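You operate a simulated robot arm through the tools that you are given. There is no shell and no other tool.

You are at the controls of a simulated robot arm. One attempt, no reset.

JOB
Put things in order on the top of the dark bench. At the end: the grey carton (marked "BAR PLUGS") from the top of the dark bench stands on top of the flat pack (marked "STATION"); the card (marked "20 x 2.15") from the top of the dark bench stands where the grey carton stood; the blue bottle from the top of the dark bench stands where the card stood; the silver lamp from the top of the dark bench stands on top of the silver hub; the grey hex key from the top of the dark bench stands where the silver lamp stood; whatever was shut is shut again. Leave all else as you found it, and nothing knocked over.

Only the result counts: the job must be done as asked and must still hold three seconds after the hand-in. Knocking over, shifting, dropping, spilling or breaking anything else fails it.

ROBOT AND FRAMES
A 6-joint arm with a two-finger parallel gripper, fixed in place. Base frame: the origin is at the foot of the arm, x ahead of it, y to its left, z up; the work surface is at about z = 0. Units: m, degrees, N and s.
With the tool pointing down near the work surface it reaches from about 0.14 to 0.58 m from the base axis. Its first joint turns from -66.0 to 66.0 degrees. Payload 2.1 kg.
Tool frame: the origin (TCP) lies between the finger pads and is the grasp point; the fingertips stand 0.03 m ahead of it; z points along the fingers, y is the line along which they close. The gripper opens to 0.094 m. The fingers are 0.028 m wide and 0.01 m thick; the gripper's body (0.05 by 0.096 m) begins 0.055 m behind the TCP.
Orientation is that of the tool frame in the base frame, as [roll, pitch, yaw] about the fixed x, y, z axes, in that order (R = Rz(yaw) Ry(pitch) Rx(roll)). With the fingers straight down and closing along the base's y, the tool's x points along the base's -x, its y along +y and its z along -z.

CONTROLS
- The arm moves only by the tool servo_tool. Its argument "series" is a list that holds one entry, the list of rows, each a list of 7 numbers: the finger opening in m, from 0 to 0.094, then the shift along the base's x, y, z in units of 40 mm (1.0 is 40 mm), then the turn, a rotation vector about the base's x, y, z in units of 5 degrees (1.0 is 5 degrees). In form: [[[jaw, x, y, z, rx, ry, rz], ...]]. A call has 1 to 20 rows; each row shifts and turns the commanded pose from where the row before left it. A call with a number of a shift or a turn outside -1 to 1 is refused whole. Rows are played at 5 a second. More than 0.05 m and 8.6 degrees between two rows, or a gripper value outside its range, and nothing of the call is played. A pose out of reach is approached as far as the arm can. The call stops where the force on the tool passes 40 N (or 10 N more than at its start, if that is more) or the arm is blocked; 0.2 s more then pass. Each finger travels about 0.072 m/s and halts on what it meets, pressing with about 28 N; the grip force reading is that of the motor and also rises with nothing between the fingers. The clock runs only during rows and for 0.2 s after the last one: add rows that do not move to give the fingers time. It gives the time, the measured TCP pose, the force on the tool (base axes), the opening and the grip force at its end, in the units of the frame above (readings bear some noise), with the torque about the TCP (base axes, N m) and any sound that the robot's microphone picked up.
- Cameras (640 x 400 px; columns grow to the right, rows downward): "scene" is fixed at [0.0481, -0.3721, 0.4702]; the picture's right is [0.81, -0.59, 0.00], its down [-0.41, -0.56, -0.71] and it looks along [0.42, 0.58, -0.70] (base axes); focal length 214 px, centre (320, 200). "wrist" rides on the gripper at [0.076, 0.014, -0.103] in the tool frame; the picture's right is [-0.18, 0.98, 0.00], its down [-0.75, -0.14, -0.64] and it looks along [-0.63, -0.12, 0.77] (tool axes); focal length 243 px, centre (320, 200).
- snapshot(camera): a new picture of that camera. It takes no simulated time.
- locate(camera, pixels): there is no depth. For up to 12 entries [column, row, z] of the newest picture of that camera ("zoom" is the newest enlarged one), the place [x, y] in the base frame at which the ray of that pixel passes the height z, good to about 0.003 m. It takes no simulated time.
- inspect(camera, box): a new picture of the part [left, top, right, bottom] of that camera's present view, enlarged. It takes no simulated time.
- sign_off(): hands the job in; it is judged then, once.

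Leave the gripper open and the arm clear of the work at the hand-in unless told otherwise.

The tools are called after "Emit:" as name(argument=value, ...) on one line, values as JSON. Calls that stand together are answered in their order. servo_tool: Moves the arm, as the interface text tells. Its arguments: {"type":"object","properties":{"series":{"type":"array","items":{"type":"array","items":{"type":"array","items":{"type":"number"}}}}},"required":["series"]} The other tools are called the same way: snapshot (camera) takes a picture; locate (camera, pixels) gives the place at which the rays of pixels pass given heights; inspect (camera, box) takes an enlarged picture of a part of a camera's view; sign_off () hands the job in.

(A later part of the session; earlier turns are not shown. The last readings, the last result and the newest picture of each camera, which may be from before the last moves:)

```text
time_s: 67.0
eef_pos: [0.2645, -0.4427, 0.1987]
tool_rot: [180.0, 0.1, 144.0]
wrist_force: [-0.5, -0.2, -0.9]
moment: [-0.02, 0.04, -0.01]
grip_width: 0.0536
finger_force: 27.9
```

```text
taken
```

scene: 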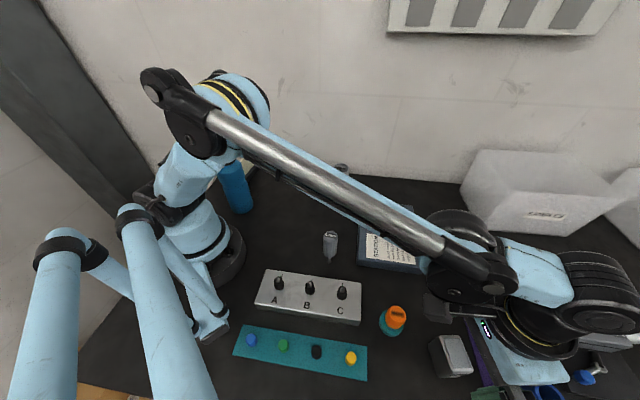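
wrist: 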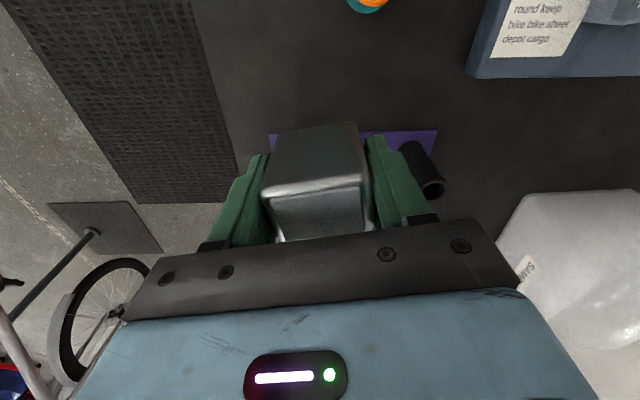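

The lamp is secure. I'll carry it toward the hub, stopping short at about (0.354, -0.061) to view the hub beside the lamp.

Emit:
servo_tool(series=[[[0.03, 0.1, 0.45, 0, 0, 0, 0], [0.03, 0.2, 0.867, 0, 0, 0, 0], [0.03, 0.2, 0.867, 0, 0, 0, 0], [0.03, 0.2, 0.867, 0, 0, 0, 0], [0.03, 0.2, 0.867, 0, 0, 0, 0], [0.03, 0.2, 0.867, 0, 0, 0, 0], [0.03, 0.2, 0.867, 0, 0, 0, 0], [0.03, 0.2, 0.867, 0, 0, 0, 0], [0.03, 0.2, 0.867, 0, 0, 0, 0], [0.03, 0.2, 0.867, 0, 0, 0, 0], [0.03, 0.2, 0.867, 0, 0, 0, 0], [0.03, 0.1, 0.45, 0, 0, 0, 0], [0.03, 0, 0, 0, 0, 0, 0], [0.03, 0, 0, 0, 0, 0, 0]]])

Emit:
snapshot(camera="wrist")

Emit:
snapshot(camera="scene")

```text
time_s: 70.0
eef_pos: [0.3559, -0.0595, 0.1989]
tool_rot: [179.9, 0.1, 144.0]
wrist_force: [-0.5, 0.2, -0.6]
moment: [0.01, 0.02, -0.02]
grip_width: 0.0537
finger_force: 28.5
```

```text
taken
```

wrist: 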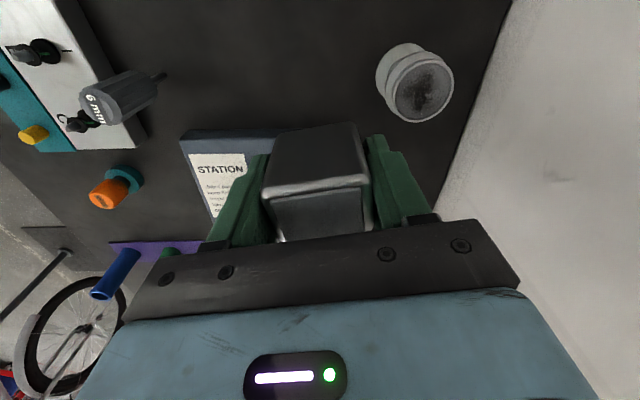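

```text
taken
```

scene: 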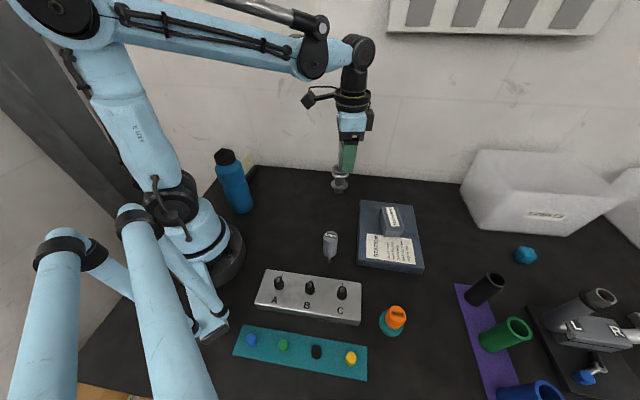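

Hub top is at wrist (~421, 92). I'll enlarge it and locate the rim.

Emit:
inspect(camera="wrist", box=[365, 30, 465, 130])

Emit:
locate(camera="wrist", pixels=[[421, 92, 0.08], [421, 92, 0.09], [421, 92, 0.1]])

Emit:
inspect(camera="scene", box=[300, 140, 380, 210])

```text
4.00 times, centred on (415, 80) of wrist
```

zoom: 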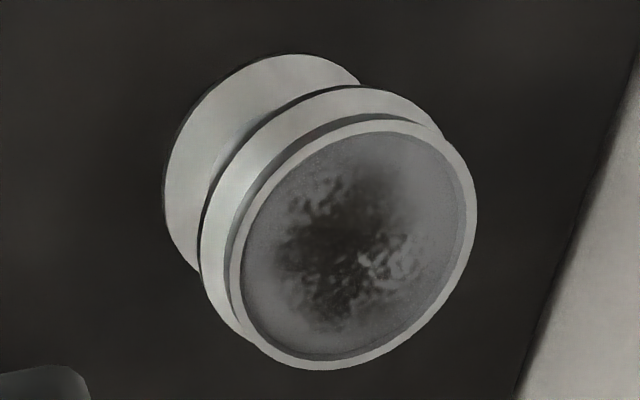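

```text
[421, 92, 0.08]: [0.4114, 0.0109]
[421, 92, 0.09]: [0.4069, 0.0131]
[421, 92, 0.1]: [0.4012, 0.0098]
```

```text
5.71 times, centred on (340, 175) of scene
```

zoom: 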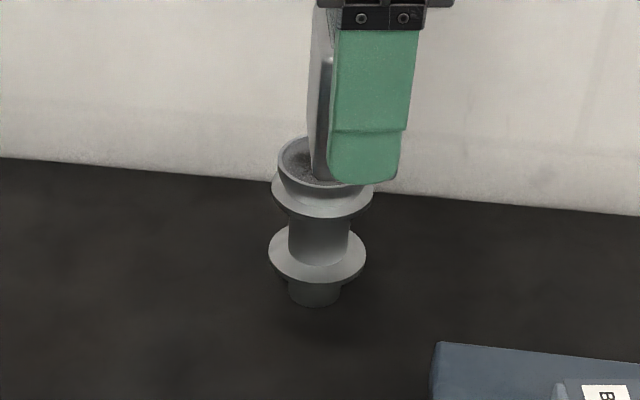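

Emit:
locate(camera="wrist", pixels=[[423.4, 91, 0.085], [423.4, 91, 0.09], [423.4, 91, 0.095], [392.5, 92, 0.09], [454.3, 90, 0.09], [432, 59.5, 0.09], [412, 122.5, 0.09]])

Emit:
locate(camera="scene", pixels=[[340.9, 168.1, 0.085], [340.9, 168.1, 0.09], [340.9, 168.1, 0.095]])

```text
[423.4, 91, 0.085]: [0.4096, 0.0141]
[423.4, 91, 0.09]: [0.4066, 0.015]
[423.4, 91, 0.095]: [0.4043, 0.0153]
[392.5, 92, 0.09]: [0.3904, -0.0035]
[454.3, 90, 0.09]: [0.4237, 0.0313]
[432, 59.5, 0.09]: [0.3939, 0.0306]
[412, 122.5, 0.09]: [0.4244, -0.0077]
```

```text
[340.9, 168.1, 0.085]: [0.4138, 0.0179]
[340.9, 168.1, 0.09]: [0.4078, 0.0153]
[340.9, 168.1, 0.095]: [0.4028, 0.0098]
```

Hub top is centred at about (0.407, 0.0145), rim outer diameter about 0.05, height about 0.09. I'll move the lamp over it at the same height, then verify.

Emit:
servo_tool(series=[[[0.03, 0.2, 0.28, 0, 0, 0, 0], [0.03, 0.37, 0.525, 0, 0, 0, 0], [0.03, 0.37, 0.525, 0, 0, 0, 0], [0.03, 0.37, 0.525, 0, 0, 0, 0], [0.03, 0, 0, 0, 0, 0, 0], [0.03, 0, 0, 0, 0, 0, 0]]])

Emit:
snapshot(camera="wrist")

Emit:
snapshot(camera="scene")

```text
time_s: 71.4
eef_pos: [0.4088, 0.0129, 0.1984]
tool_rot: [179.9, 0.1, 144.0]
wrist_force: [0.1, -0.3, -0.2]
moment: [0.02, 0.0, -0.06]
grip_width: 0.0537
finger_force: 28.2
```

```text
taken
```

wrist: 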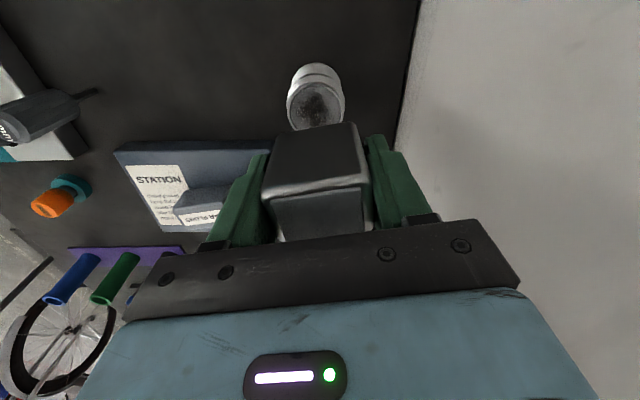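

```text
taken
```

scene: 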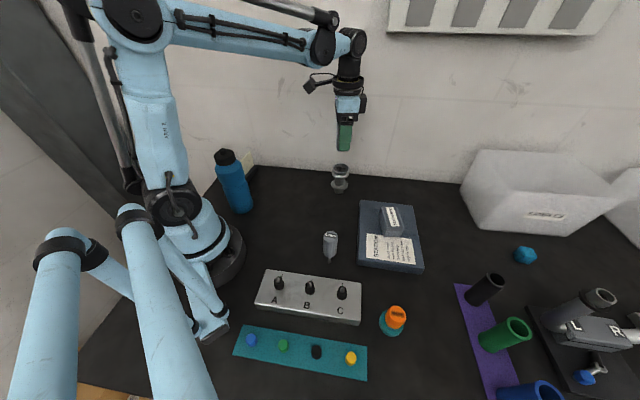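

Emit:
inspect(camera="wrist", box=[275, 50, 365, 140])

Emit:
inspect(camera="scene", box=[300, 90, 380, 200])

```text
4.44 times, centred on (320, 95) of wrist
```

zoom: 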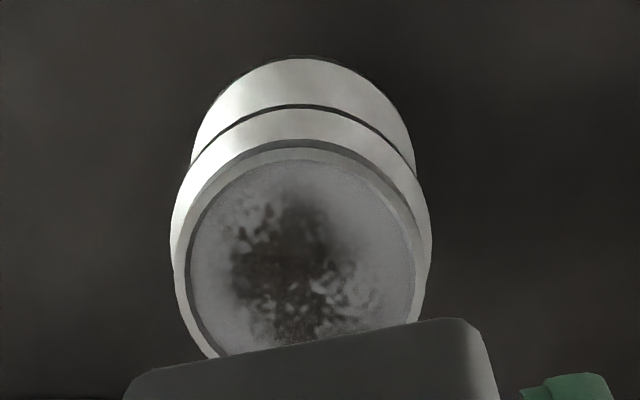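

```text
3.64 times, centred on (340, 145) of scene
```

zoom: 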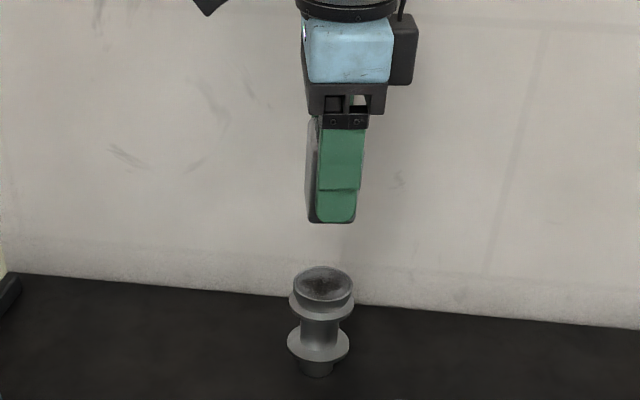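

I'll check the lamp–hub alignment in the same camera frame by locating the lamp's bottom edge corners (z about 0.159) and the hub rim (z about 0.09).

Emit:
locate(camera="wrist", pixels=[[277.2, 133.7, 0.1587], [355.6, 122, 0.1587], [316, 109.5, 0.09], [286.7, 106, 0.09], [345.2, 106, 0.09], [314, 81.5, 0.09], [262, 196, 0.2155], [369, 182, 0.2155]])

Emit:
locate(camera="scene", pixels=[[340.3, 168.3, 0.09], [333, 166, 0.09], [349.5, 167, 0.09]])

```text
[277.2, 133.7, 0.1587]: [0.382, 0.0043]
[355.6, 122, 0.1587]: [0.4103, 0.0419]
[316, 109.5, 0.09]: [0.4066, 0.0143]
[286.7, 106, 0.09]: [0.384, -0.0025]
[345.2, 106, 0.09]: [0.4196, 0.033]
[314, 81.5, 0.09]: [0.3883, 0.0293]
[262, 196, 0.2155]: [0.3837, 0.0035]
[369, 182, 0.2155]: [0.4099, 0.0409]
```

```text
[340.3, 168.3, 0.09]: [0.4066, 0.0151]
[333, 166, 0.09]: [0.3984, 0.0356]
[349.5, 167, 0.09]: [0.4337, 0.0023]
```

The lamp needs to shift about (-2, +0.5) mm. I'll apply that, lower to z about 0.145 (bottom about 1.5 cm above the hub), and recheck.

Emit:
servo_tool(series=[[[0.03, -0.05, 0.0125, -0.4, 0, 0, 0], [0.03, 0, 0, -0.5, 0, 0, 0], [0.03, 0, 0, -0.45, 0, 0, 0], [0.03, 0, 0, 0, 0, 0, 0], [0.03, 0, 0, 0, 0, 0, 0]]])

Emit:
inspect(camera="wrist", box=[260, 70, 380, 200])

Emit:
inspect(camera="scene", box=[300, 110, 380, 210])

```text
time_s: 72.6
eef_pos: [0.4057, 0.0128, 0.1452]
tool_rot: [179.9, 0.2, 143.9]
wrist_force: [0.1, 1.2, -1.7]
moment: [0.02, -0.01, 0.0]
grip_width: 0.0538
finger_force: 28.4
```

```text
3.08 times, centred on (320, 135) of wrist
```

zoom: 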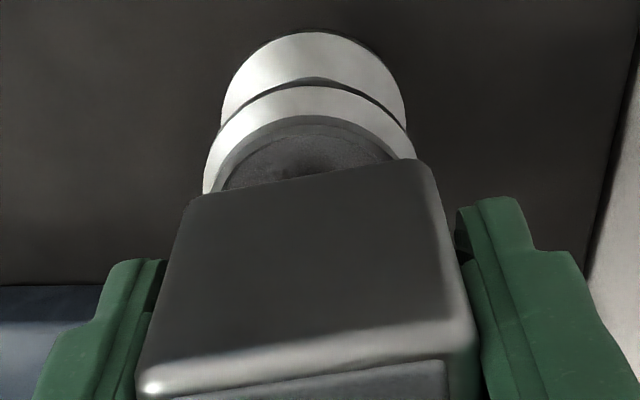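

```text
4.00 times, centred on (340, 160) of scene
```

zoom: 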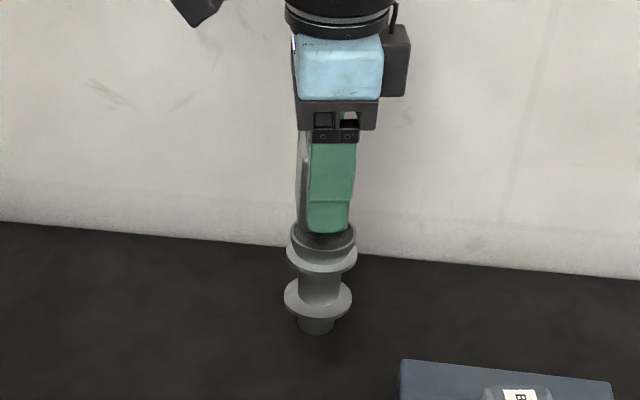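

Emit:
locate(camera="wrist", pixels=[[277.8, 134, 0.1055], [357.3, 122, 0.1055], [317.4, 108, 0.09], [282.7, 131.8, 0.09], [350.8, 121.4, 0.09], [288, 120, 0.09], [345, 115, 0.09]])

```text
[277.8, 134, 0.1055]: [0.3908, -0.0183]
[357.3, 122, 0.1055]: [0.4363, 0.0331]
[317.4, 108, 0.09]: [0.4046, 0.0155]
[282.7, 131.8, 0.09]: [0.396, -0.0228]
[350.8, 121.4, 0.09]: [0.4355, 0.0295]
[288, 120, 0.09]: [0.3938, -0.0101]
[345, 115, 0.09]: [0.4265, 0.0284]
```

Locate refers to the last snapshot, so I'll take a fresh one at this pose and repeat the check.

Emit:
snapshot(camera="wrist")

Emit:
locate(camera="wrist", pixels=[[277.8, 134, 0.1055], [357.3, 122, 0.1055], [317.4, 108, 0.09], [282.7, 131.8, 0.09], [350.8, 121.4, 0.09], [288, 120, 0.09], [345, 115, 0.09]])

```text
taken
```

wrist: 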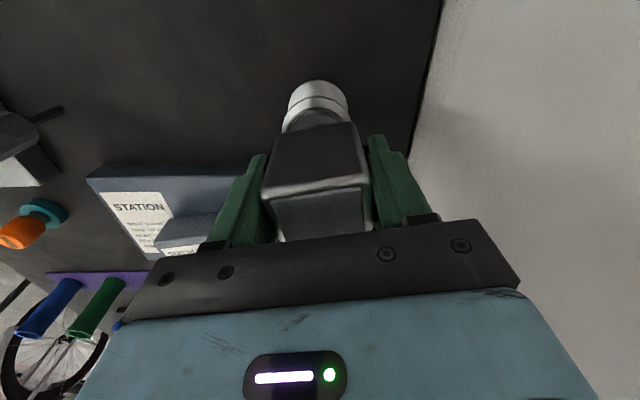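

```text
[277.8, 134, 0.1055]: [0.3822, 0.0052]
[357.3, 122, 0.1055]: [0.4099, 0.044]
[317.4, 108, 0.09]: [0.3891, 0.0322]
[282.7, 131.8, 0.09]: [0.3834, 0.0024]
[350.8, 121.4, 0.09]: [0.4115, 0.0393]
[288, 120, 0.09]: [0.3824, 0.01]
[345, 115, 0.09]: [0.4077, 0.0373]
```

Hub centre is about (0.4077, 0.013), lamp centre about (0.409, 0.015), so within about 2 mm. I'll nudge about (-0.8, -1) mm and lower to z about 0.134.

Emit:
servo_tool(series=[[[0.03, -0.02, -0.025, -0.14, 0, 0, 0], [0.03, 0, 0, -0.14, 0, 0, 0], [0.03, 0, 0, 0, 0, 0, 0]]])

Emit:
inspect(camera="scene", box=[310, 130, 370, 205])

```text
time_s: 73.4
eef_pos: [0.408, 0.0132, 0.1337]
tool_rot: [179.9, 0.1, 144.0]
wrist_force: [0.0, 0.3, -0.2]
moment: [-0.01, 0.02, 0.0]
grip_width: 0.0537
finger_force: 27.8
```

```text
5.33 times, centred on (340, 168) of scene
```

zoom: 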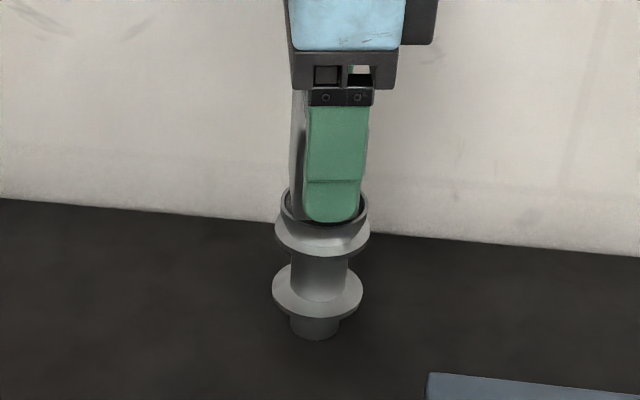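

The view matches a centred lamp. I'll lower in 1–2 mm steps until contact.

Emit:
servo_tool(series=[[[0.03, 0, 0, -0.05, 0, 0, 0], [0.03, 0, 0, 0, 0, 0, 0]]])

```text
time_s: 74.0
eef_pos: [0.408, 0.0116, 0.1313]
tool_rot: [179.9, 0.1, 144.1]
wrist_force: [0.7, 0.5, -1.3]
moment: [0.0, -0.02, -0.02]
grip_width: 0.0537
finger_force: 27.4
```

Emit:
servo_tool(series=[[[0.03, 0, 0, -0.03, 0, 0, 0], [0.03, 0, 0, 0, 0, 0, 0]]])

```text
time_s: 74.6
eef_pos: [0.4068, 0.0126, 0.1312]
tool_rot: [179.9, 0.0, 144.0]
wrist_force: [-0.8, 0.0, -0.9]
moment: [-0.04, -0.02, -0.04]
grip_width: 0.0537
finger_force: 28.0
```

Emit:
servo_tool(series=[[[0.03, 0, 0, -0.025, 0, 0, 0], [0.03, 0, 0, 0, 0, 0, 0]]])

```text
time_s: 75.2
eef_pos: [0.4075, 0.0141, 0.1306]
tool_rot: [180.0, 0.2, 144.0]
wrist_force: [-0.9, -1.4, 20.7]
moment: [-0.1, 0.03, -0.02]
grip_width: 0.0539
finger_force: 28.2
```

Contact (20.7 N, little moment). I'll ease off slightly and inspect.

Emit:
servo_tool(series=[[[0.03, 0, 0, 0.018, 0, 0, 0], [0.03, 0, 0, 0, 0, 0, 0]]])

Emit:
inspect(camera="scene", box=[310, 130, 370, 205])

Emit:
inspect(camera="wrist", box=[260, 70, 380, 200])

```text
time_s: 75.8
eef_pos: [0.4054, 0.0145, 0.1299]
tool_rot: [180.0, 0.1, 144.0]
wrist_force: [0.0, -0.3, -0.9]
moment: [-0.01, 0.01, 0.0]
grip_width: 0.054
finger_force: 27.5
```

```text
5.33 times, centred on (340, 168) of scene
```

zoom: 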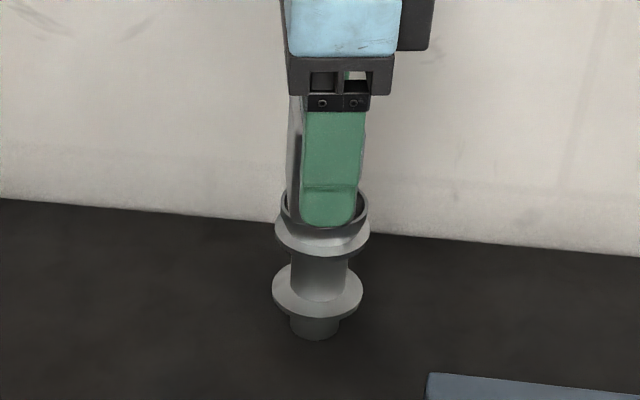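

```text
3.08 times, centred on (320, 135) of wrist
```

zoom: 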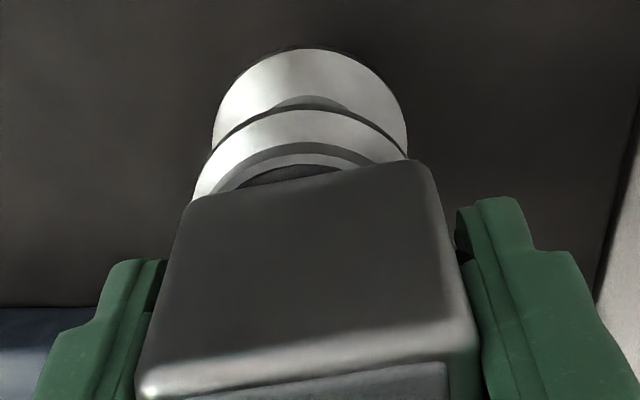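

Contact looks even, but the lamp sits about 2 mm off centre. I'll raise 3 mm, shift (-2, -1) mm, and come back down.

Emit:
servo_tool(series=[[[0.03, 0, 0, 0.08, 0, 0, 0], [0.03, -0.05, -0.025, 0, 0, 0, 0], [0.03, 0, 0, -0.06, 0, 0, 0], [0.03, 0, 0, 0, 0, 0, 0]]])

Emit:
inspect(camera="wrist", box=[260, 70, 380, 200])

```text
time_s: 76.8
eef_pos: [0.4047, 0.0133, 0.1312]
tool_rot: [179.9, 0.2, 144.0]
wrist_force: [0.0, -0.8, -0.9]
moment: [0.02, 0.02, 0.03]
grip_width: 0.0536
finger_force: 28.3
```

```text
3.08 times, centred on (320, 135) of wrist
```

zoom: 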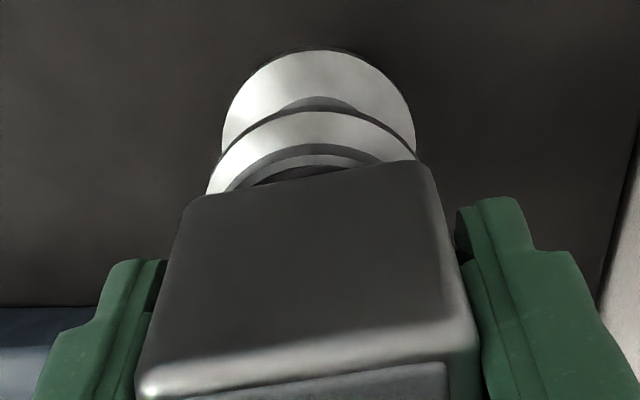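

Now the rim is symmetric about the lamp's edge. I'll lower the last fraction until contact.

Emit:
servo_tool(series=[[[0.03, 0, 0, -0.02, 0, 0, 0], [0.03, 0, 0, 0, 0, 0, 0]]])

```text
time_s: 77.4
eef_pos: [0.4045, 0.0133, 0.1313]
tool_rot: [179.9, 0.1, 144.0]
wrist_force: [-0.1, -0.4, -0.6]
moment: [0.02, 0.01, 0.02]
grip_width: 0.054
finger_force: 27.5
```

Emit:
servo_tool(series=[[[0.03, 0, 0, -0.012, 0, 0, 0], [0.03, 0, 0, 0, 0, 0, 0]]])

```text
time_s: 78.0
eef_pos: [0.4047, 0.012, 0.1295]
tool_rot: [179.9, 0.1, 143.9]
wrist_force: [-1.6, -0.8, 12.3]
moment: [0.0, 0.1, 0.0]
grip_width: 0.0536
finger_force: 28.0
```

Contact 12 N. I'll ease a hair and release slowly to 0.075.

Emit:
servo_tool(series=[[[0.03, 0, 0, 0.005, 0, 0, 0], [0.05, 0, 0, 0, 0, 0, 0], [0.055, 0, 0, 0, 0, 0, 0], [0.058, 0, 0, 0, 0, 0, 0], [0.062, 0, 0, 0, 0, 0, 0], [0.068, 0, 0, 0, 0, 0, 0], [0.076, 0, 0, 0, 0, 0, 0], [0.076, 0, 0, 0, 0, 0, 0]]])

Emit:
inspect(camera="wrist", box=[230, 70, 410, 250])

Emit:
inspect(camera="scene", box=[310, 130, 370, 205])

```text
time_s: 79.8
eef_pos: [0.404, 0.0125, 0.1297]
tool_rot: [179.9, 0.1, 144.0]
wrist_force: [-0.5, 0.6, 0.0]
moment: [-0.03, -0.01, -0.01]
grip_width: 0.076
finger_force: 0.0
```

```text
2.22 times, centred on (320, 160) of wrist
```

zoom: 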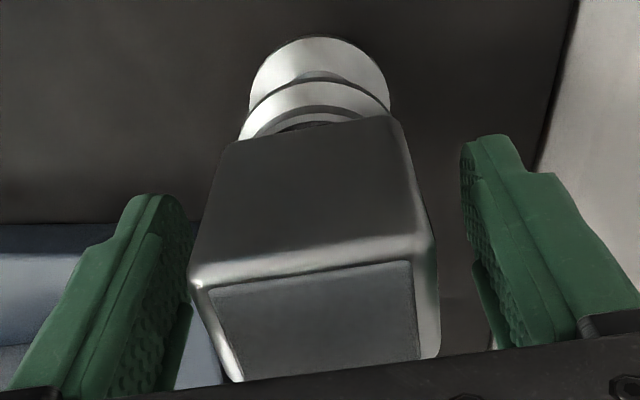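

```text
5.33 times, centred on (340, 168) of scene
```

zoom: 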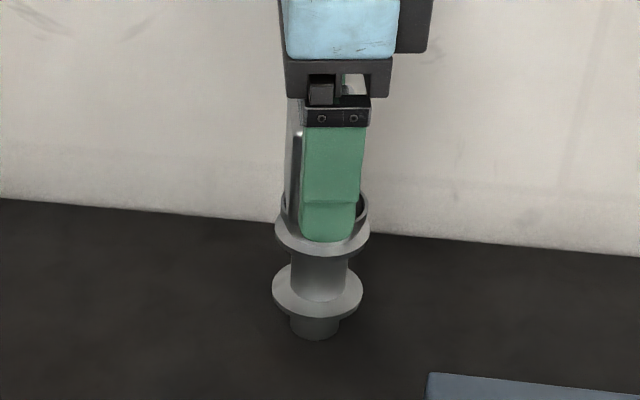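

The lamp rests on the hub. I'll open to 0.09 and rise straight up.

Emit:
servo_tool(series=[[[0.088, 0, 0, 0, 0, 0, 0], [0.088, 0, 0, 0.2, 0, 0, 0], [0.088, 0, 0, 0.4, 0, 0, 0], [0.088, 0, 0, 0.6, 0, 0, 0], [0.088, 0, 0, 0.8, 0, 0, 0], [0.088, 0, 0, 0.8, 0, 0, 0], [0.088, 0, 0, 0, 0, 0, 0]]])

Emit:
snapshot(camera="scene")

Emit:
snapshot(camera="wrist")

Emit:
inspect(camera="scene", box=[310, 130, 370, 205])

```text
time_s: 81.4
eef_pos: [0.4052, 0.0131, 0.2433]
tool_rot: [179.8, 0.1, 144.0]
wrist_force: [0.3, 0.6, -1.1]
moment: [-0.04, 0.04, 0.03]
grip_width: 0.0877
finger_force: 0.1
```

```text
taken
```

scene: 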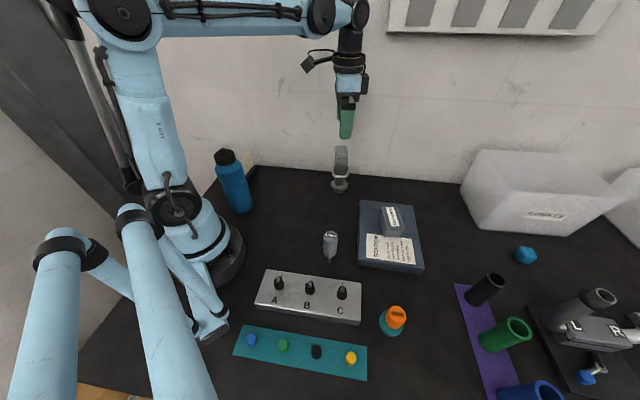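

```text
taken
```

wrist: 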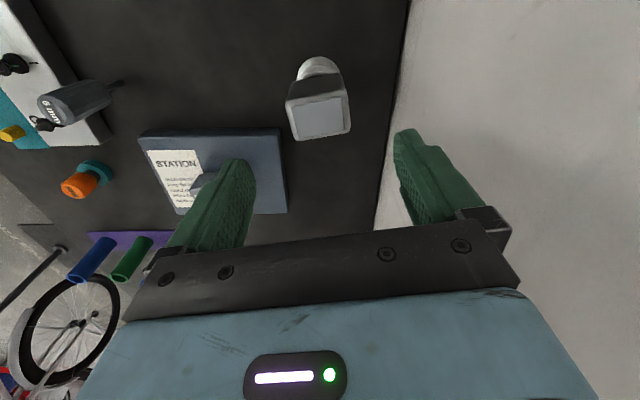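

```text
5.33 times, centred on (340, 168) of scene
```

zoom: 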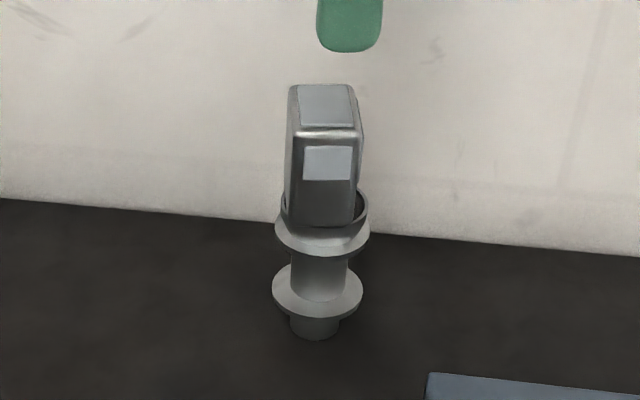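

The lamp stands upright on the hub. Next is the hex key: I'll move to view it from above near (0.25, -0.12).

Emit:
servo_tool(series=[[[0.094, -0.5, -0.43, 0.1, 0, 0, 0], [0.094, -0.8, -0.7, 0.1, 0, 0, 0], [0.094, -0.8, -0.7, 0, 0, 0, 0], [0.094, -0.8, -0.7, 0, 0, 0, 0], [0.094, -0.8, -0.7, 0, 0, 0, 0], [0.094, 0, 0, 0, 0, 0, 0], [0.094, 0, 0, 0, 0, 0, 0]]])

Emit:
snapshot(camera="wrist")

Emit:
snapshot(camera="scene")

```text
time_s: 83.0
eef_pos: [0.2562, -0.1181, 0.2509]
tool_rot: [179.8, 0.2, 144.0]
wrist_force: [0.8, -0.7, 0.4]
moment: [-0.02, 0.02, 0.01]
grip_width: 0.0939
finger_force: 0.1
```

```text
taken
```

wrist: 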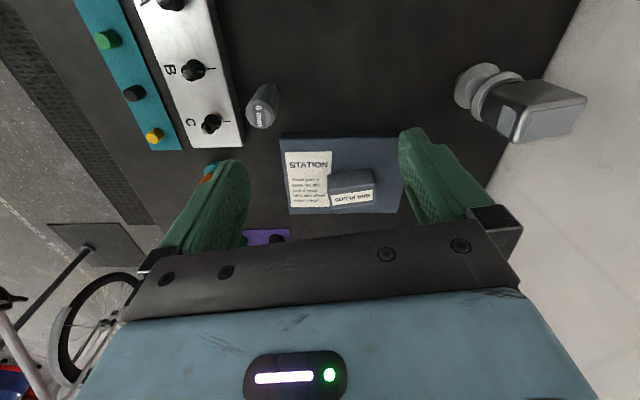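

```text
taken
```

scene: 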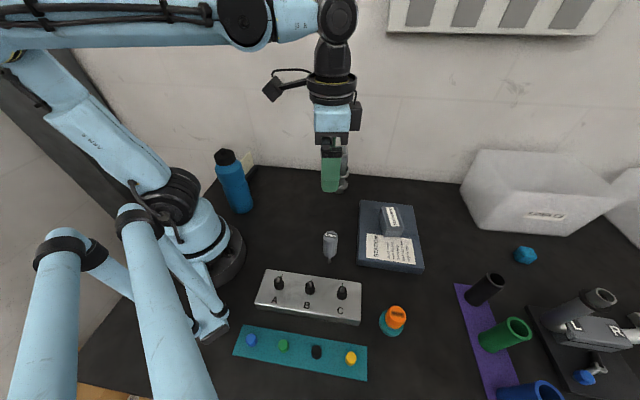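

Emit:
inspect(camera="wrist", box=[230, 65, 300, 145])

Emit:
inspect(camera="scene", box=[308, 225, 352, 275])

Emit:
inspect(camera="wrist", box=[440, 50, 600, 160])

```text
5.00 times, centred on (265, 105) of wrist
```

zoom: 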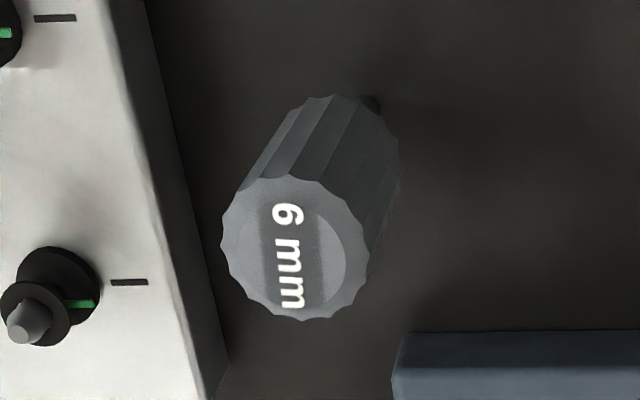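

```text
8.00 times, centred on (330, 250) of scene
```

zoom: 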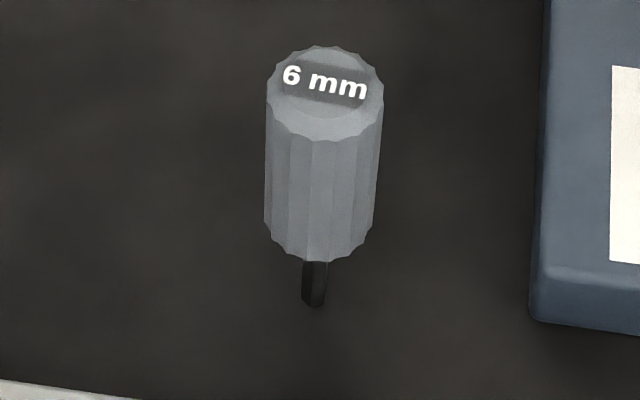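

```text
3.64 times, centred on (520, 105) of wrist
```

zoom: 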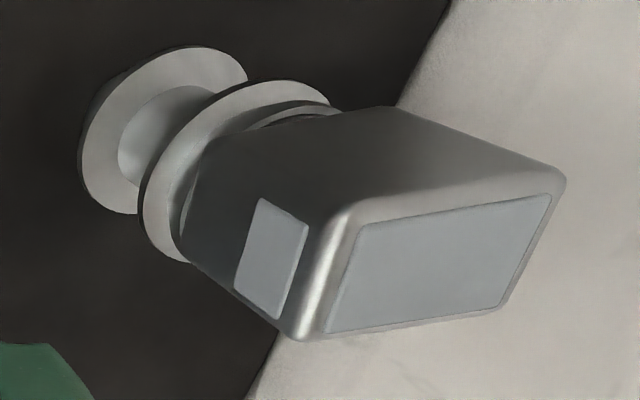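

I'll triangulate the hex key's top disc and tip.

Emit:
locate(camera="wrist", pixels=[[260, 115, 0.09], [260, 115, 0.1], [260, 115, 0.11], [260, 115, 0.12], [276, 85, 0.0], [275, 85, 0.01], [245.5, 112, 0.11], [274, 118, 0.11]])

Emit:
locate(camera="scene", pixels=[[330.75, 236.6, 0.09], [330.75, 236.6, 0.1], [330.75, 236.6, 0.11], [330.75, 236.6, 0.12], [329.1, 263.1, 0], [329.1, 262, 0], [323.3, 238, 0.1], [337.9, 238, 0.1]])

```text
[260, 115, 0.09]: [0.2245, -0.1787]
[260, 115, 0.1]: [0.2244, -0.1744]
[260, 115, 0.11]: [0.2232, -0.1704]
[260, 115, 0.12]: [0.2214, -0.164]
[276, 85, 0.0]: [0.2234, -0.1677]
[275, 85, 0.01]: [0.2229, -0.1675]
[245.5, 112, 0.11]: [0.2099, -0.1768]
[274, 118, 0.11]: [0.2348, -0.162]
```

```text
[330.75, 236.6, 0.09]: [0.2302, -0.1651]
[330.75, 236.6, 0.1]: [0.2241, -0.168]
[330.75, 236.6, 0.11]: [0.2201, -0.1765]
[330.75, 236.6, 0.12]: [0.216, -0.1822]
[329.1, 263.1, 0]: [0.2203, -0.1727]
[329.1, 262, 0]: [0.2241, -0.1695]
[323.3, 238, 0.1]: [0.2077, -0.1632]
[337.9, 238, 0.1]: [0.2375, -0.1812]
```

The hex key stands upright at about (0.2225, -0.171), top at about 0.104, handle from z about 0.03 up, and a thin bit below. I'll check the neighbouring switch panel's corners for finger clearance.

Emit:
locate(camera="scene", pixels=[[266.6, 269.7, 0.03], [361.5, 283.5, 0.03], [266.6, 269.7, 0.02], [361.5, 283.5, 0.02], [359.8, 325.4, 0], [254.7, 307, 0], [357.7, 318, 0.03], [357, 262, 0.03], [359.6, 200.5, 0.03]])

Emit:
locate(camera="wrist", pixels=[[242, 145, 0.03], [214, 0, 0.03], [242, 145, 0.0], [192, 150, 0.03], [281, 134, 0.03], [290, 214, 0.03], [213, 122, 0.05]])

Emit:
inspect(camera="wrist", box=[120, 0, 320, 160])

```text
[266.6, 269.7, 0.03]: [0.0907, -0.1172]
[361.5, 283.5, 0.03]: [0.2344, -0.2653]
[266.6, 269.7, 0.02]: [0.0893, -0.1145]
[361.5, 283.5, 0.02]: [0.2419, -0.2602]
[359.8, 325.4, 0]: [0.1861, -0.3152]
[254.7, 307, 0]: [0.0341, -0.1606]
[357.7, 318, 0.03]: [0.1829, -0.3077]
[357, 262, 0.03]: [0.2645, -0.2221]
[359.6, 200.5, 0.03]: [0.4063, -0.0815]
```

```text
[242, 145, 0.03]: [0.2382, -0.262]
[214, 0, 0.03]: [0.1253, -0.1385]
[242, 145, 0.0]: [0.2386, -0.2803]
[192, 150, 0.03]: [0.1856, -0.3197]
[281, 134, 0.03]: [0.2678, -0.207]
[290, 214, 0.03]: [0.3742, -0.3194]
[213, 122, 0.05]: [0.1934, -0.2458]
```

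```text
2.50 times, centred on (220, 80) of wrist
```

zoom: 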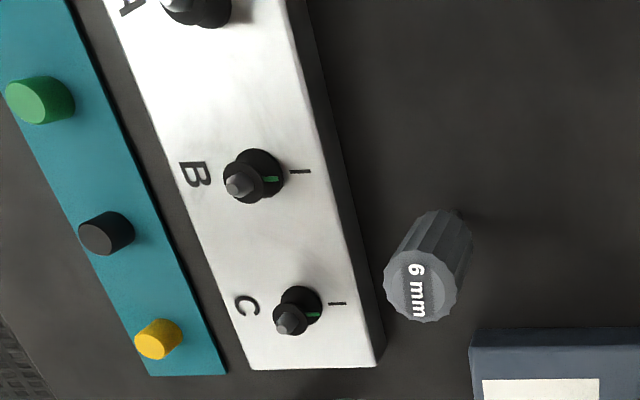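

Panel edge is about 5.5 cm from the key and the flat pack about 6.5 cm, so a jaw of 0.065 at the current yaw (144) is clear. I'll move above the key at z about 0.20.

Emit:
servo_tool(series=[[[0.08, -0.28, -0.445, -0.2, 0, 0, 0], [0.065, -0.28, -0.445, -0.4, 0, 0, 0], [0.065, -0.28, -0.445, -0.5, 0, 0, 0], [0.065, 0, 0, 0, 0, 0, 0], [0.065, 0, 0, 0, 0, 0, 0]]])

Emit:
snapshot(camera="wrist")

Emit:
snapshot(camera="scene")

```text
time_s: 84.2
eef_pos: [0.2254, -0.1716, 0.2071]
tool_rot: [179.9, 0.1, 144.0]
wrist_force: [0.1, -0.5, -0.4]
moment: [-0.01, -0.03, 0.0]
grip_width: 0.0649
finger_force: 0.1
```

```text
taken
```

wrist: 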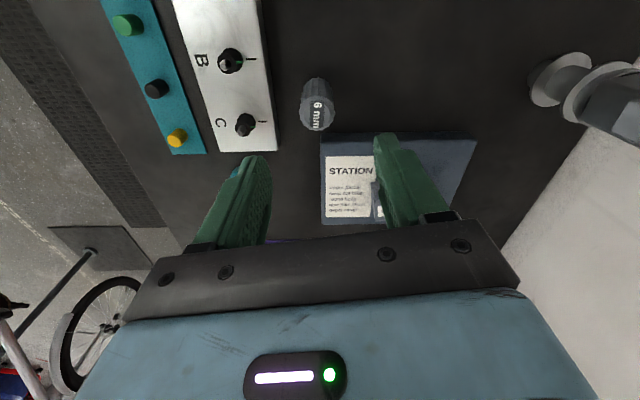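

```text
taken
```

scene: 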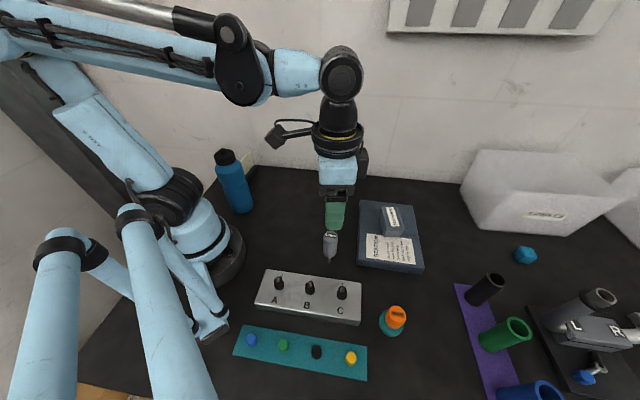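

Emit:
inspect(camera="wrist", box=[285, 65, 351, 145])

Emit:
locate(camera="wrist", pixels=[[317.5, 113, 0.104], [300, 110, 0.104], [335, 115, 0.104], [317.5, 131, 0.104]])

```text
5.00 times, centred on (318, 105) of wrist
```

zoom: 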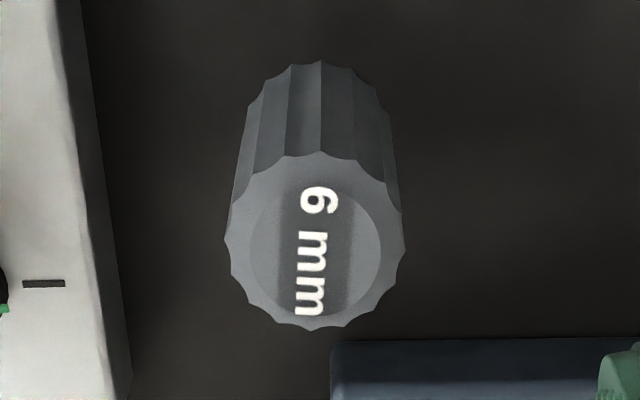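

```text
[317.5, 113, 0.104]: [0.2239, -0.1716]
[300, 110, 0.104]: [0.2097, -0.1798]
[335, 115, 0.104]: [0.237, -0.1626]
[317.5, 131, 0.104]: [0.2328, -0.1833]
```

Key top centre is at wrist (317, 113), expected (320, 115), so I'll shift by about (-3.2, -0.9) mm. Then I'll descend to z about 0.145 and re-check before the fingers reach the handle.

Emit:
servo_tool(series=[[[0.065, -0.08, -0.022, 0, 0, 0, 0], [0.065, 0, 0, -0.5, 0, 0, 0], [0.065, 0, 0, -0.5, 0, 0, 0], [0.065, 0, 0, -0.5, 0, 0, 0], [0.065, 0, 0, 0, 0, 0, 0], [0.065, 0, 0, 0, 0, 0, 0]]])

Emit:
inspect(camera="wrist", box=[270, 90, 370, 200])

Emit:
inspect(camera="scene", box=[295, 180, 365, 275])

```text
time_s: 85.6
eef_pos: [0.2207, -0.1735, 0.1455]
tool_rot: [179.9, 0.1, 144.1]
wrist_force: [0.4, 0.3, -0.2]
moment: [0.0, 0.03, 0.02]
grip_width: 0.0649
finger_force: 0.1
```

```text
3.64 times, centred on (320, 145) of wrist
```

zoom: 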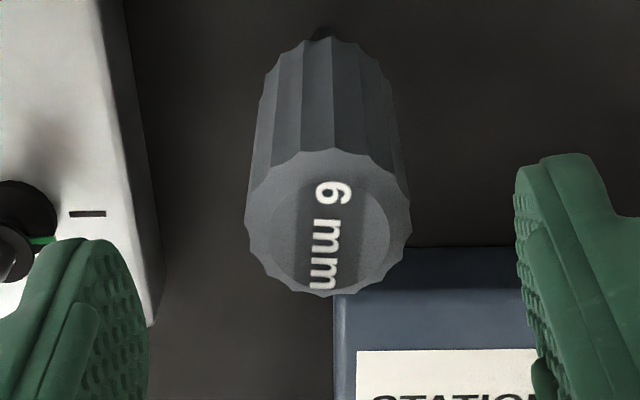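

```text
4.21 times, centred on (330, 228) of scene
```

zoom: 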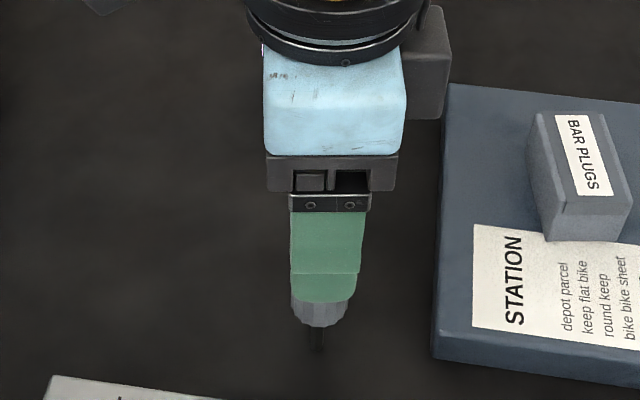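

Offset is about 1.5 mm to the right. I'll shift (+1.8, +0.6) mm and descend to z about 0.066, so the fingers straddle the handle.

Emit:
servo_tool(series=[[[0.065, 0.045, 0.015, -0.2, 0, 0, 0], [0.065, 0, 0, -0.4, 0, 0, 0], [0.065, 0, 0, -0.5, 0, 0, 0], [0.065, 0, 0, -0.5, 0, 0, 0], [0.065, 0, 0, -0.4, 0, 0, 0], [0.065, 0, 0, 0, 0, 0, 0], [0.065, 0, 0, 0, 0, 0, 0]]])

Emit:
snapshot(camera="wrist")

Emit:
inspect(camera="scene", box=[295, 190, 365, 285])

```text
time_s: 87.2
eef_pos: [0.2195, -0.1713, 0.0654]
tool_rot: [179.9, 0.1, 144.0]
wrist_force: [-0.4, -0.4, 0.4]
moment: [0.0, -0.01, -0.01]
grip_width: 0.0651
finger_force: 0.1
```

```text
taken
```

wrist: 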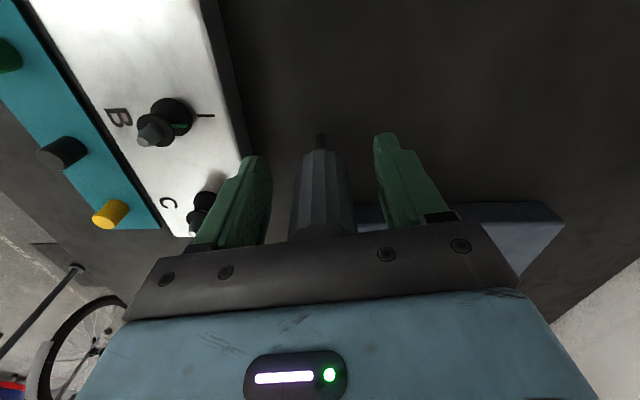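

```text
4.21 times, centred on (330, 238) of scene
```

zoom: 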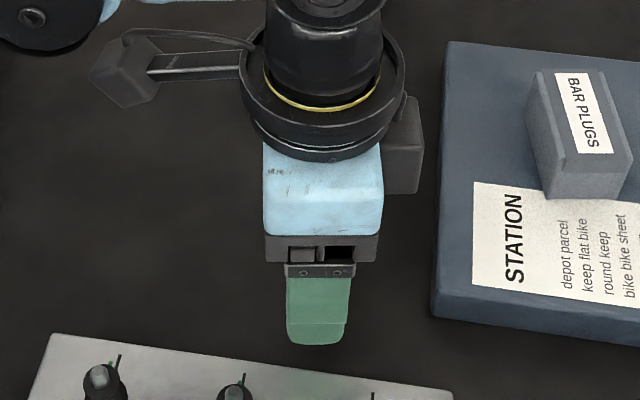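

The handle stands between the fingers. I'll enlarge to check centring before closing.

Emit:
inspect(camera="wrist", box=[240, 120, 420, 250])

```text
3.08 times, centred on (330, 185) of wrist
```

zoom: 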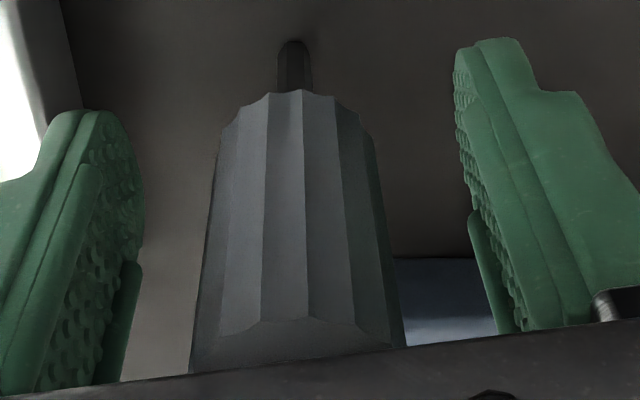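

Well centred. I'll close slowly so the key isn't knocked.

Emit:
servo_tool(series=[[[0.055, 0, 0, 0, 0, 0, 0], [0.047, 0, 0, 0, 0, 0, 0], [0.043, 0, 0, 0, 0, 0, 0], [0.04, 0, 0, 0, 0, 0, 0], [0.038, 0, 0, 0, 0, 0, 0], [0.036, 0, 0, 0, 0, 0, 0], [0.034, 0, 0, 0, 0, 0, 0], [0.032, 0, 0, 0, 0, 0, 0], [0.03, 0, 0, 0, 0, 0, 0], [0.028, 0, 0, 0, 0, 0, 0], [0.025, 0, 0, 0, 0, 0, 0], [0.02, 0, 0, 0, 0, 0, 0], [0.015, 0, 0, 0, 0, 0, 0], [0.015, 0, 0, 0, 0, 0, 0]]])

Emit:
inspect(camera="wrist", box=[240, 120, 420, 250])

```text
time_s: 90.2
eef_pos: [0.2188, -0.1725, 0.0656]
tool_rot: [179.9, 0.0, 144.0]
wrist_force: [0.3, 0.5, -1.1]
moment: [-0.01, 0.0, 0.02]
grip_width: 0.0291
finger_force: 28.2
```

```text
3.08 times, centred on (330, 185) of wrist
```

zoom: 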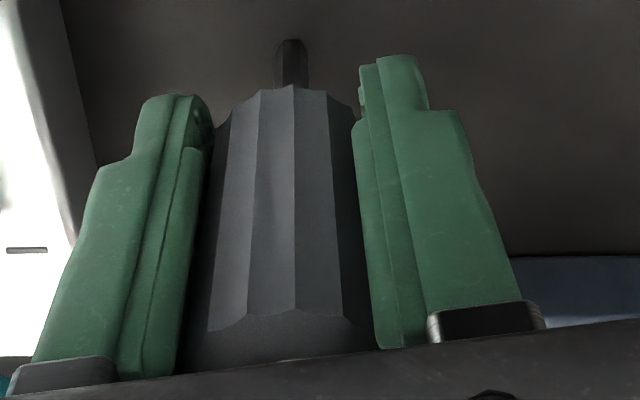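

The key is gripped upright (0.0291). I'll lift straight up to z about 0.20.

Emit:
servo_tool(series=[[[0.015, 0, 0, 0.15, 0, 0, 0], [0.015, 0, 0, 0.4, 0, 0, 0], [0.015, 0, 0, 0.7, 0, 0, 0], [0.015, 0, 0, 0.8, 0, 0, 0], [0.015, 0, 0, 0.8, 0, 0, 0], [0.015, 0, 0, 0.5, 0, 0, 0], [0.015, 0, 0, 0, 0, 0, 0], [0.015, 0, 0, 0, 0, 0, 0]]])

Emit:
snapshot(camera="wrist")

Emit:
snapshot(camera="scene")

```text
time_s: 92.0
eef_pos: [0.2212, -0.1693, 0.2015]
tool_rot: [179.9, 0.1, 144.0]
wrist_force: [0.8, 0.6, -0.5]
moment: [0.02, 0.01, -0.01]
grip_width: 0.0291
finger_force: 28.1
```

```text
taken
```

wrist: 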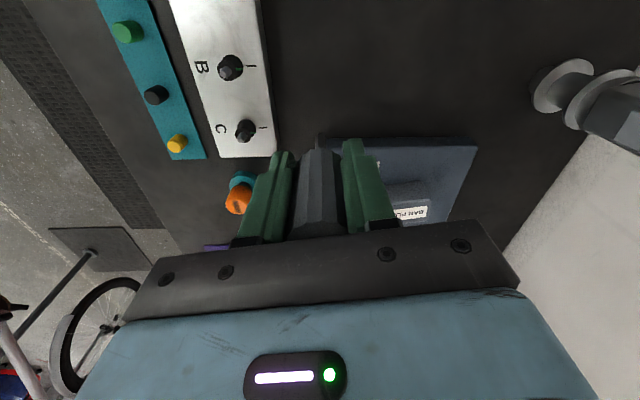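

```text
taken
```

scene: 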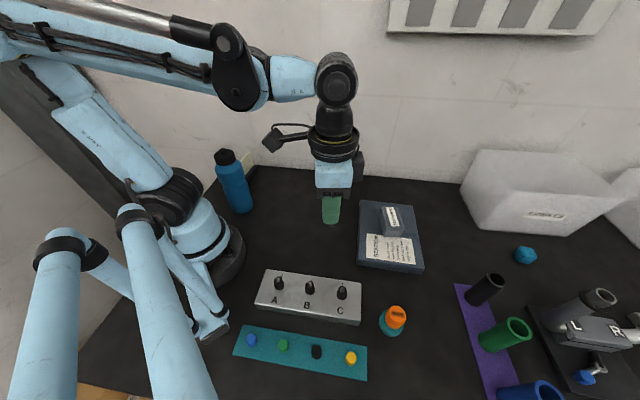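

The key is held. I'll carry it to above the lamp's former spot (0.266, -0.442) at z 0.20.

Emit:
servo_tool(series=[[[0.015, 0.07, -0.4, 0, 0, 0, 0], [0.015, 0.145, -0.85, 0, 0, 0, 0], [0.015, 0.145, -0.85, 0, 0, 0, 0], [0.015, 0.145, -0.85, 0, 0, 0, 0], [0.015, 0.145, -0.85, 0, 0, 0, 0], [0.015, 0.145, -0.85, 0, 0, 0, 0], [0.015, 0.145, -0.85, 0, 0, 0, 0], [0.015, 0.145, -0.85, 0, 0, 0, 0], [0.015, 0.07, -0.425, 0, 0, 0, 0], [0.015, 0, 0, 0, 0, 0, 0], [0.015, 0, 0, 0, 0, 0, 0]]])

Emit:
snapshot(camera="wrist")

```text
time_s: 94.4
eef_pos: [0.2668, -0.439, 0.1997]
tool_rot: [179.9, 0.1, 144.0]
wrist_force: [-0.4, 0.4, -0.4]
moment: [0.0, -0.01, 0.0]
grip_width: 0.0292
finger_force: 28.0
```

```text
taken
```

wrist: 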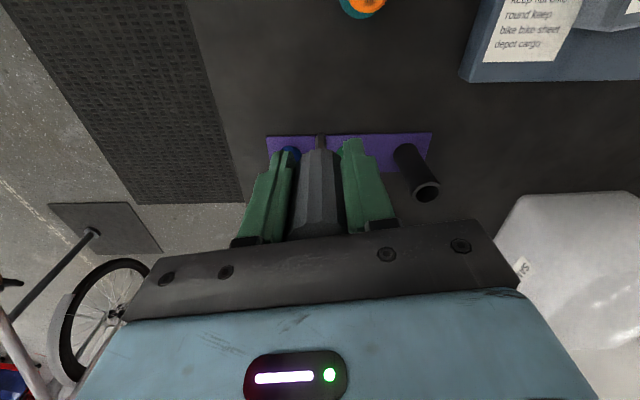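

Compared with the lamp-lift picture, landmarks sit about (-5, +3) px off, so the TCP is about (+1.8, +3.5) mm off the lamp's spot. I'll correct that and compare again.

Emit:
servo_tool(series=[[[0.015, -0.045, -0.0875, 0, 0, 0, 0], [0.015, 0, 0, 0, 0, 0, 0], [0.015, 0, 0, 0, 0, 0, 0]]])

Emit:
snapshot(camera="wrist")

Emit:
snapshot(camera="scene")

```text
time_s: 95.2
eef_pos: [0.2642, -0.4426, 0.2002]
tool_rot: [179.9, 0.1, 144.0]
wrist_force: [-0.8, 0.3, -0.6]
moment: [0.0, -0.01, 0.05]
grip_width: 0.029
finger_force: 27.9
```

```text
taken
```

wrist: 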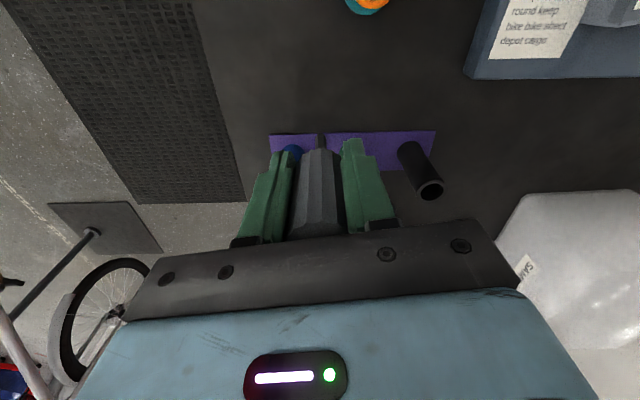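

```text
taken
```

scene: 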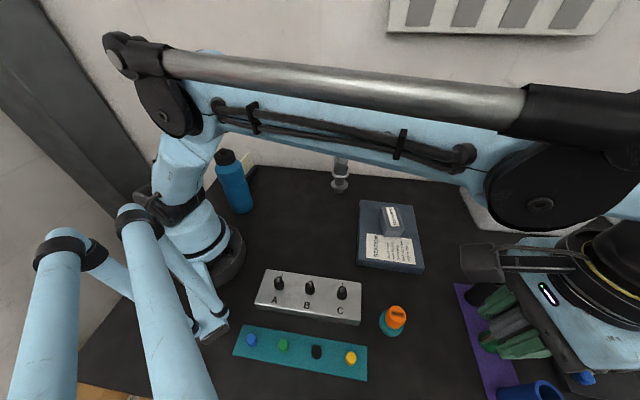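

Landmarks match within 1–2 px. I'll lower to z about 0.072, with the tip about 6 mm above the bench.

Emit:
servo_tool(series=[[[0.015, 0, 0, -0.6, 0, 0, 0], [0.015, 0, 0, -0.8, 0, 0, 0], [0.015, 0, 0, -0.8, 0, 0, 0], [0.015, 0, 0, -0.6, 0, 0, 0], [0.015, 0, 0, -0.35, 0, 0, 0], [0.015, 0, 0, 0, 0, 0, 0], [0.015, 0, 0, 0, 0, 0, 0]]])

Emit:
inspect(camera="wrist", box=[240, 120, 420, 250])

Emit:
inspect(camera="scene", box=[400, 260, 520, 400])

```text
time_s: 96.8
eef_pos: [0.2652, -0.4444, 0.0762]
tool_rot: [179.9, 0.1, 144.0]
wrist_force: [0.6, 0.1, 0.3]
moment: [0.0, 0.03, 0.0]
grip_width: 0.029
finger_force: 27.9
```

```text
3.08 times, centred on (330, 185) of wrist
```

zoom: 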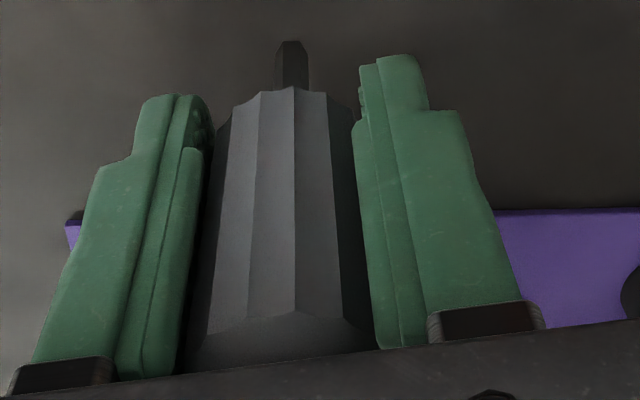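

```text
2.86 times, centred on (460, 330) of scene
```

zoom: 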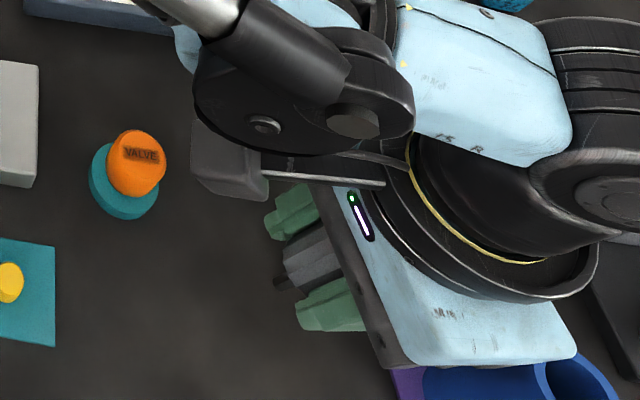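

The key's pose in the grip hasn't changed. I'll lower in small steps toward z about 0.0655.

Emit:
servo_tool(series=[[[0.015, 0, 0, -0.1, 0, 0, 0], [0.015, 0, 0, -0.08, 0, 0, 0], [0.015, 0, 0, 0, 0, 0, 0]]])

```text
time_s: 97.6
eef_pos: [0.265, -0.4437, 0.067]
tool_rot: [179.8, 0.0, 144.0]
wrist_force: [0.5, -0.3, -0.2]
moment: [-0.01, 0.01, 0.0]
grip_width: 0.0289
finger_force: 27.8
```

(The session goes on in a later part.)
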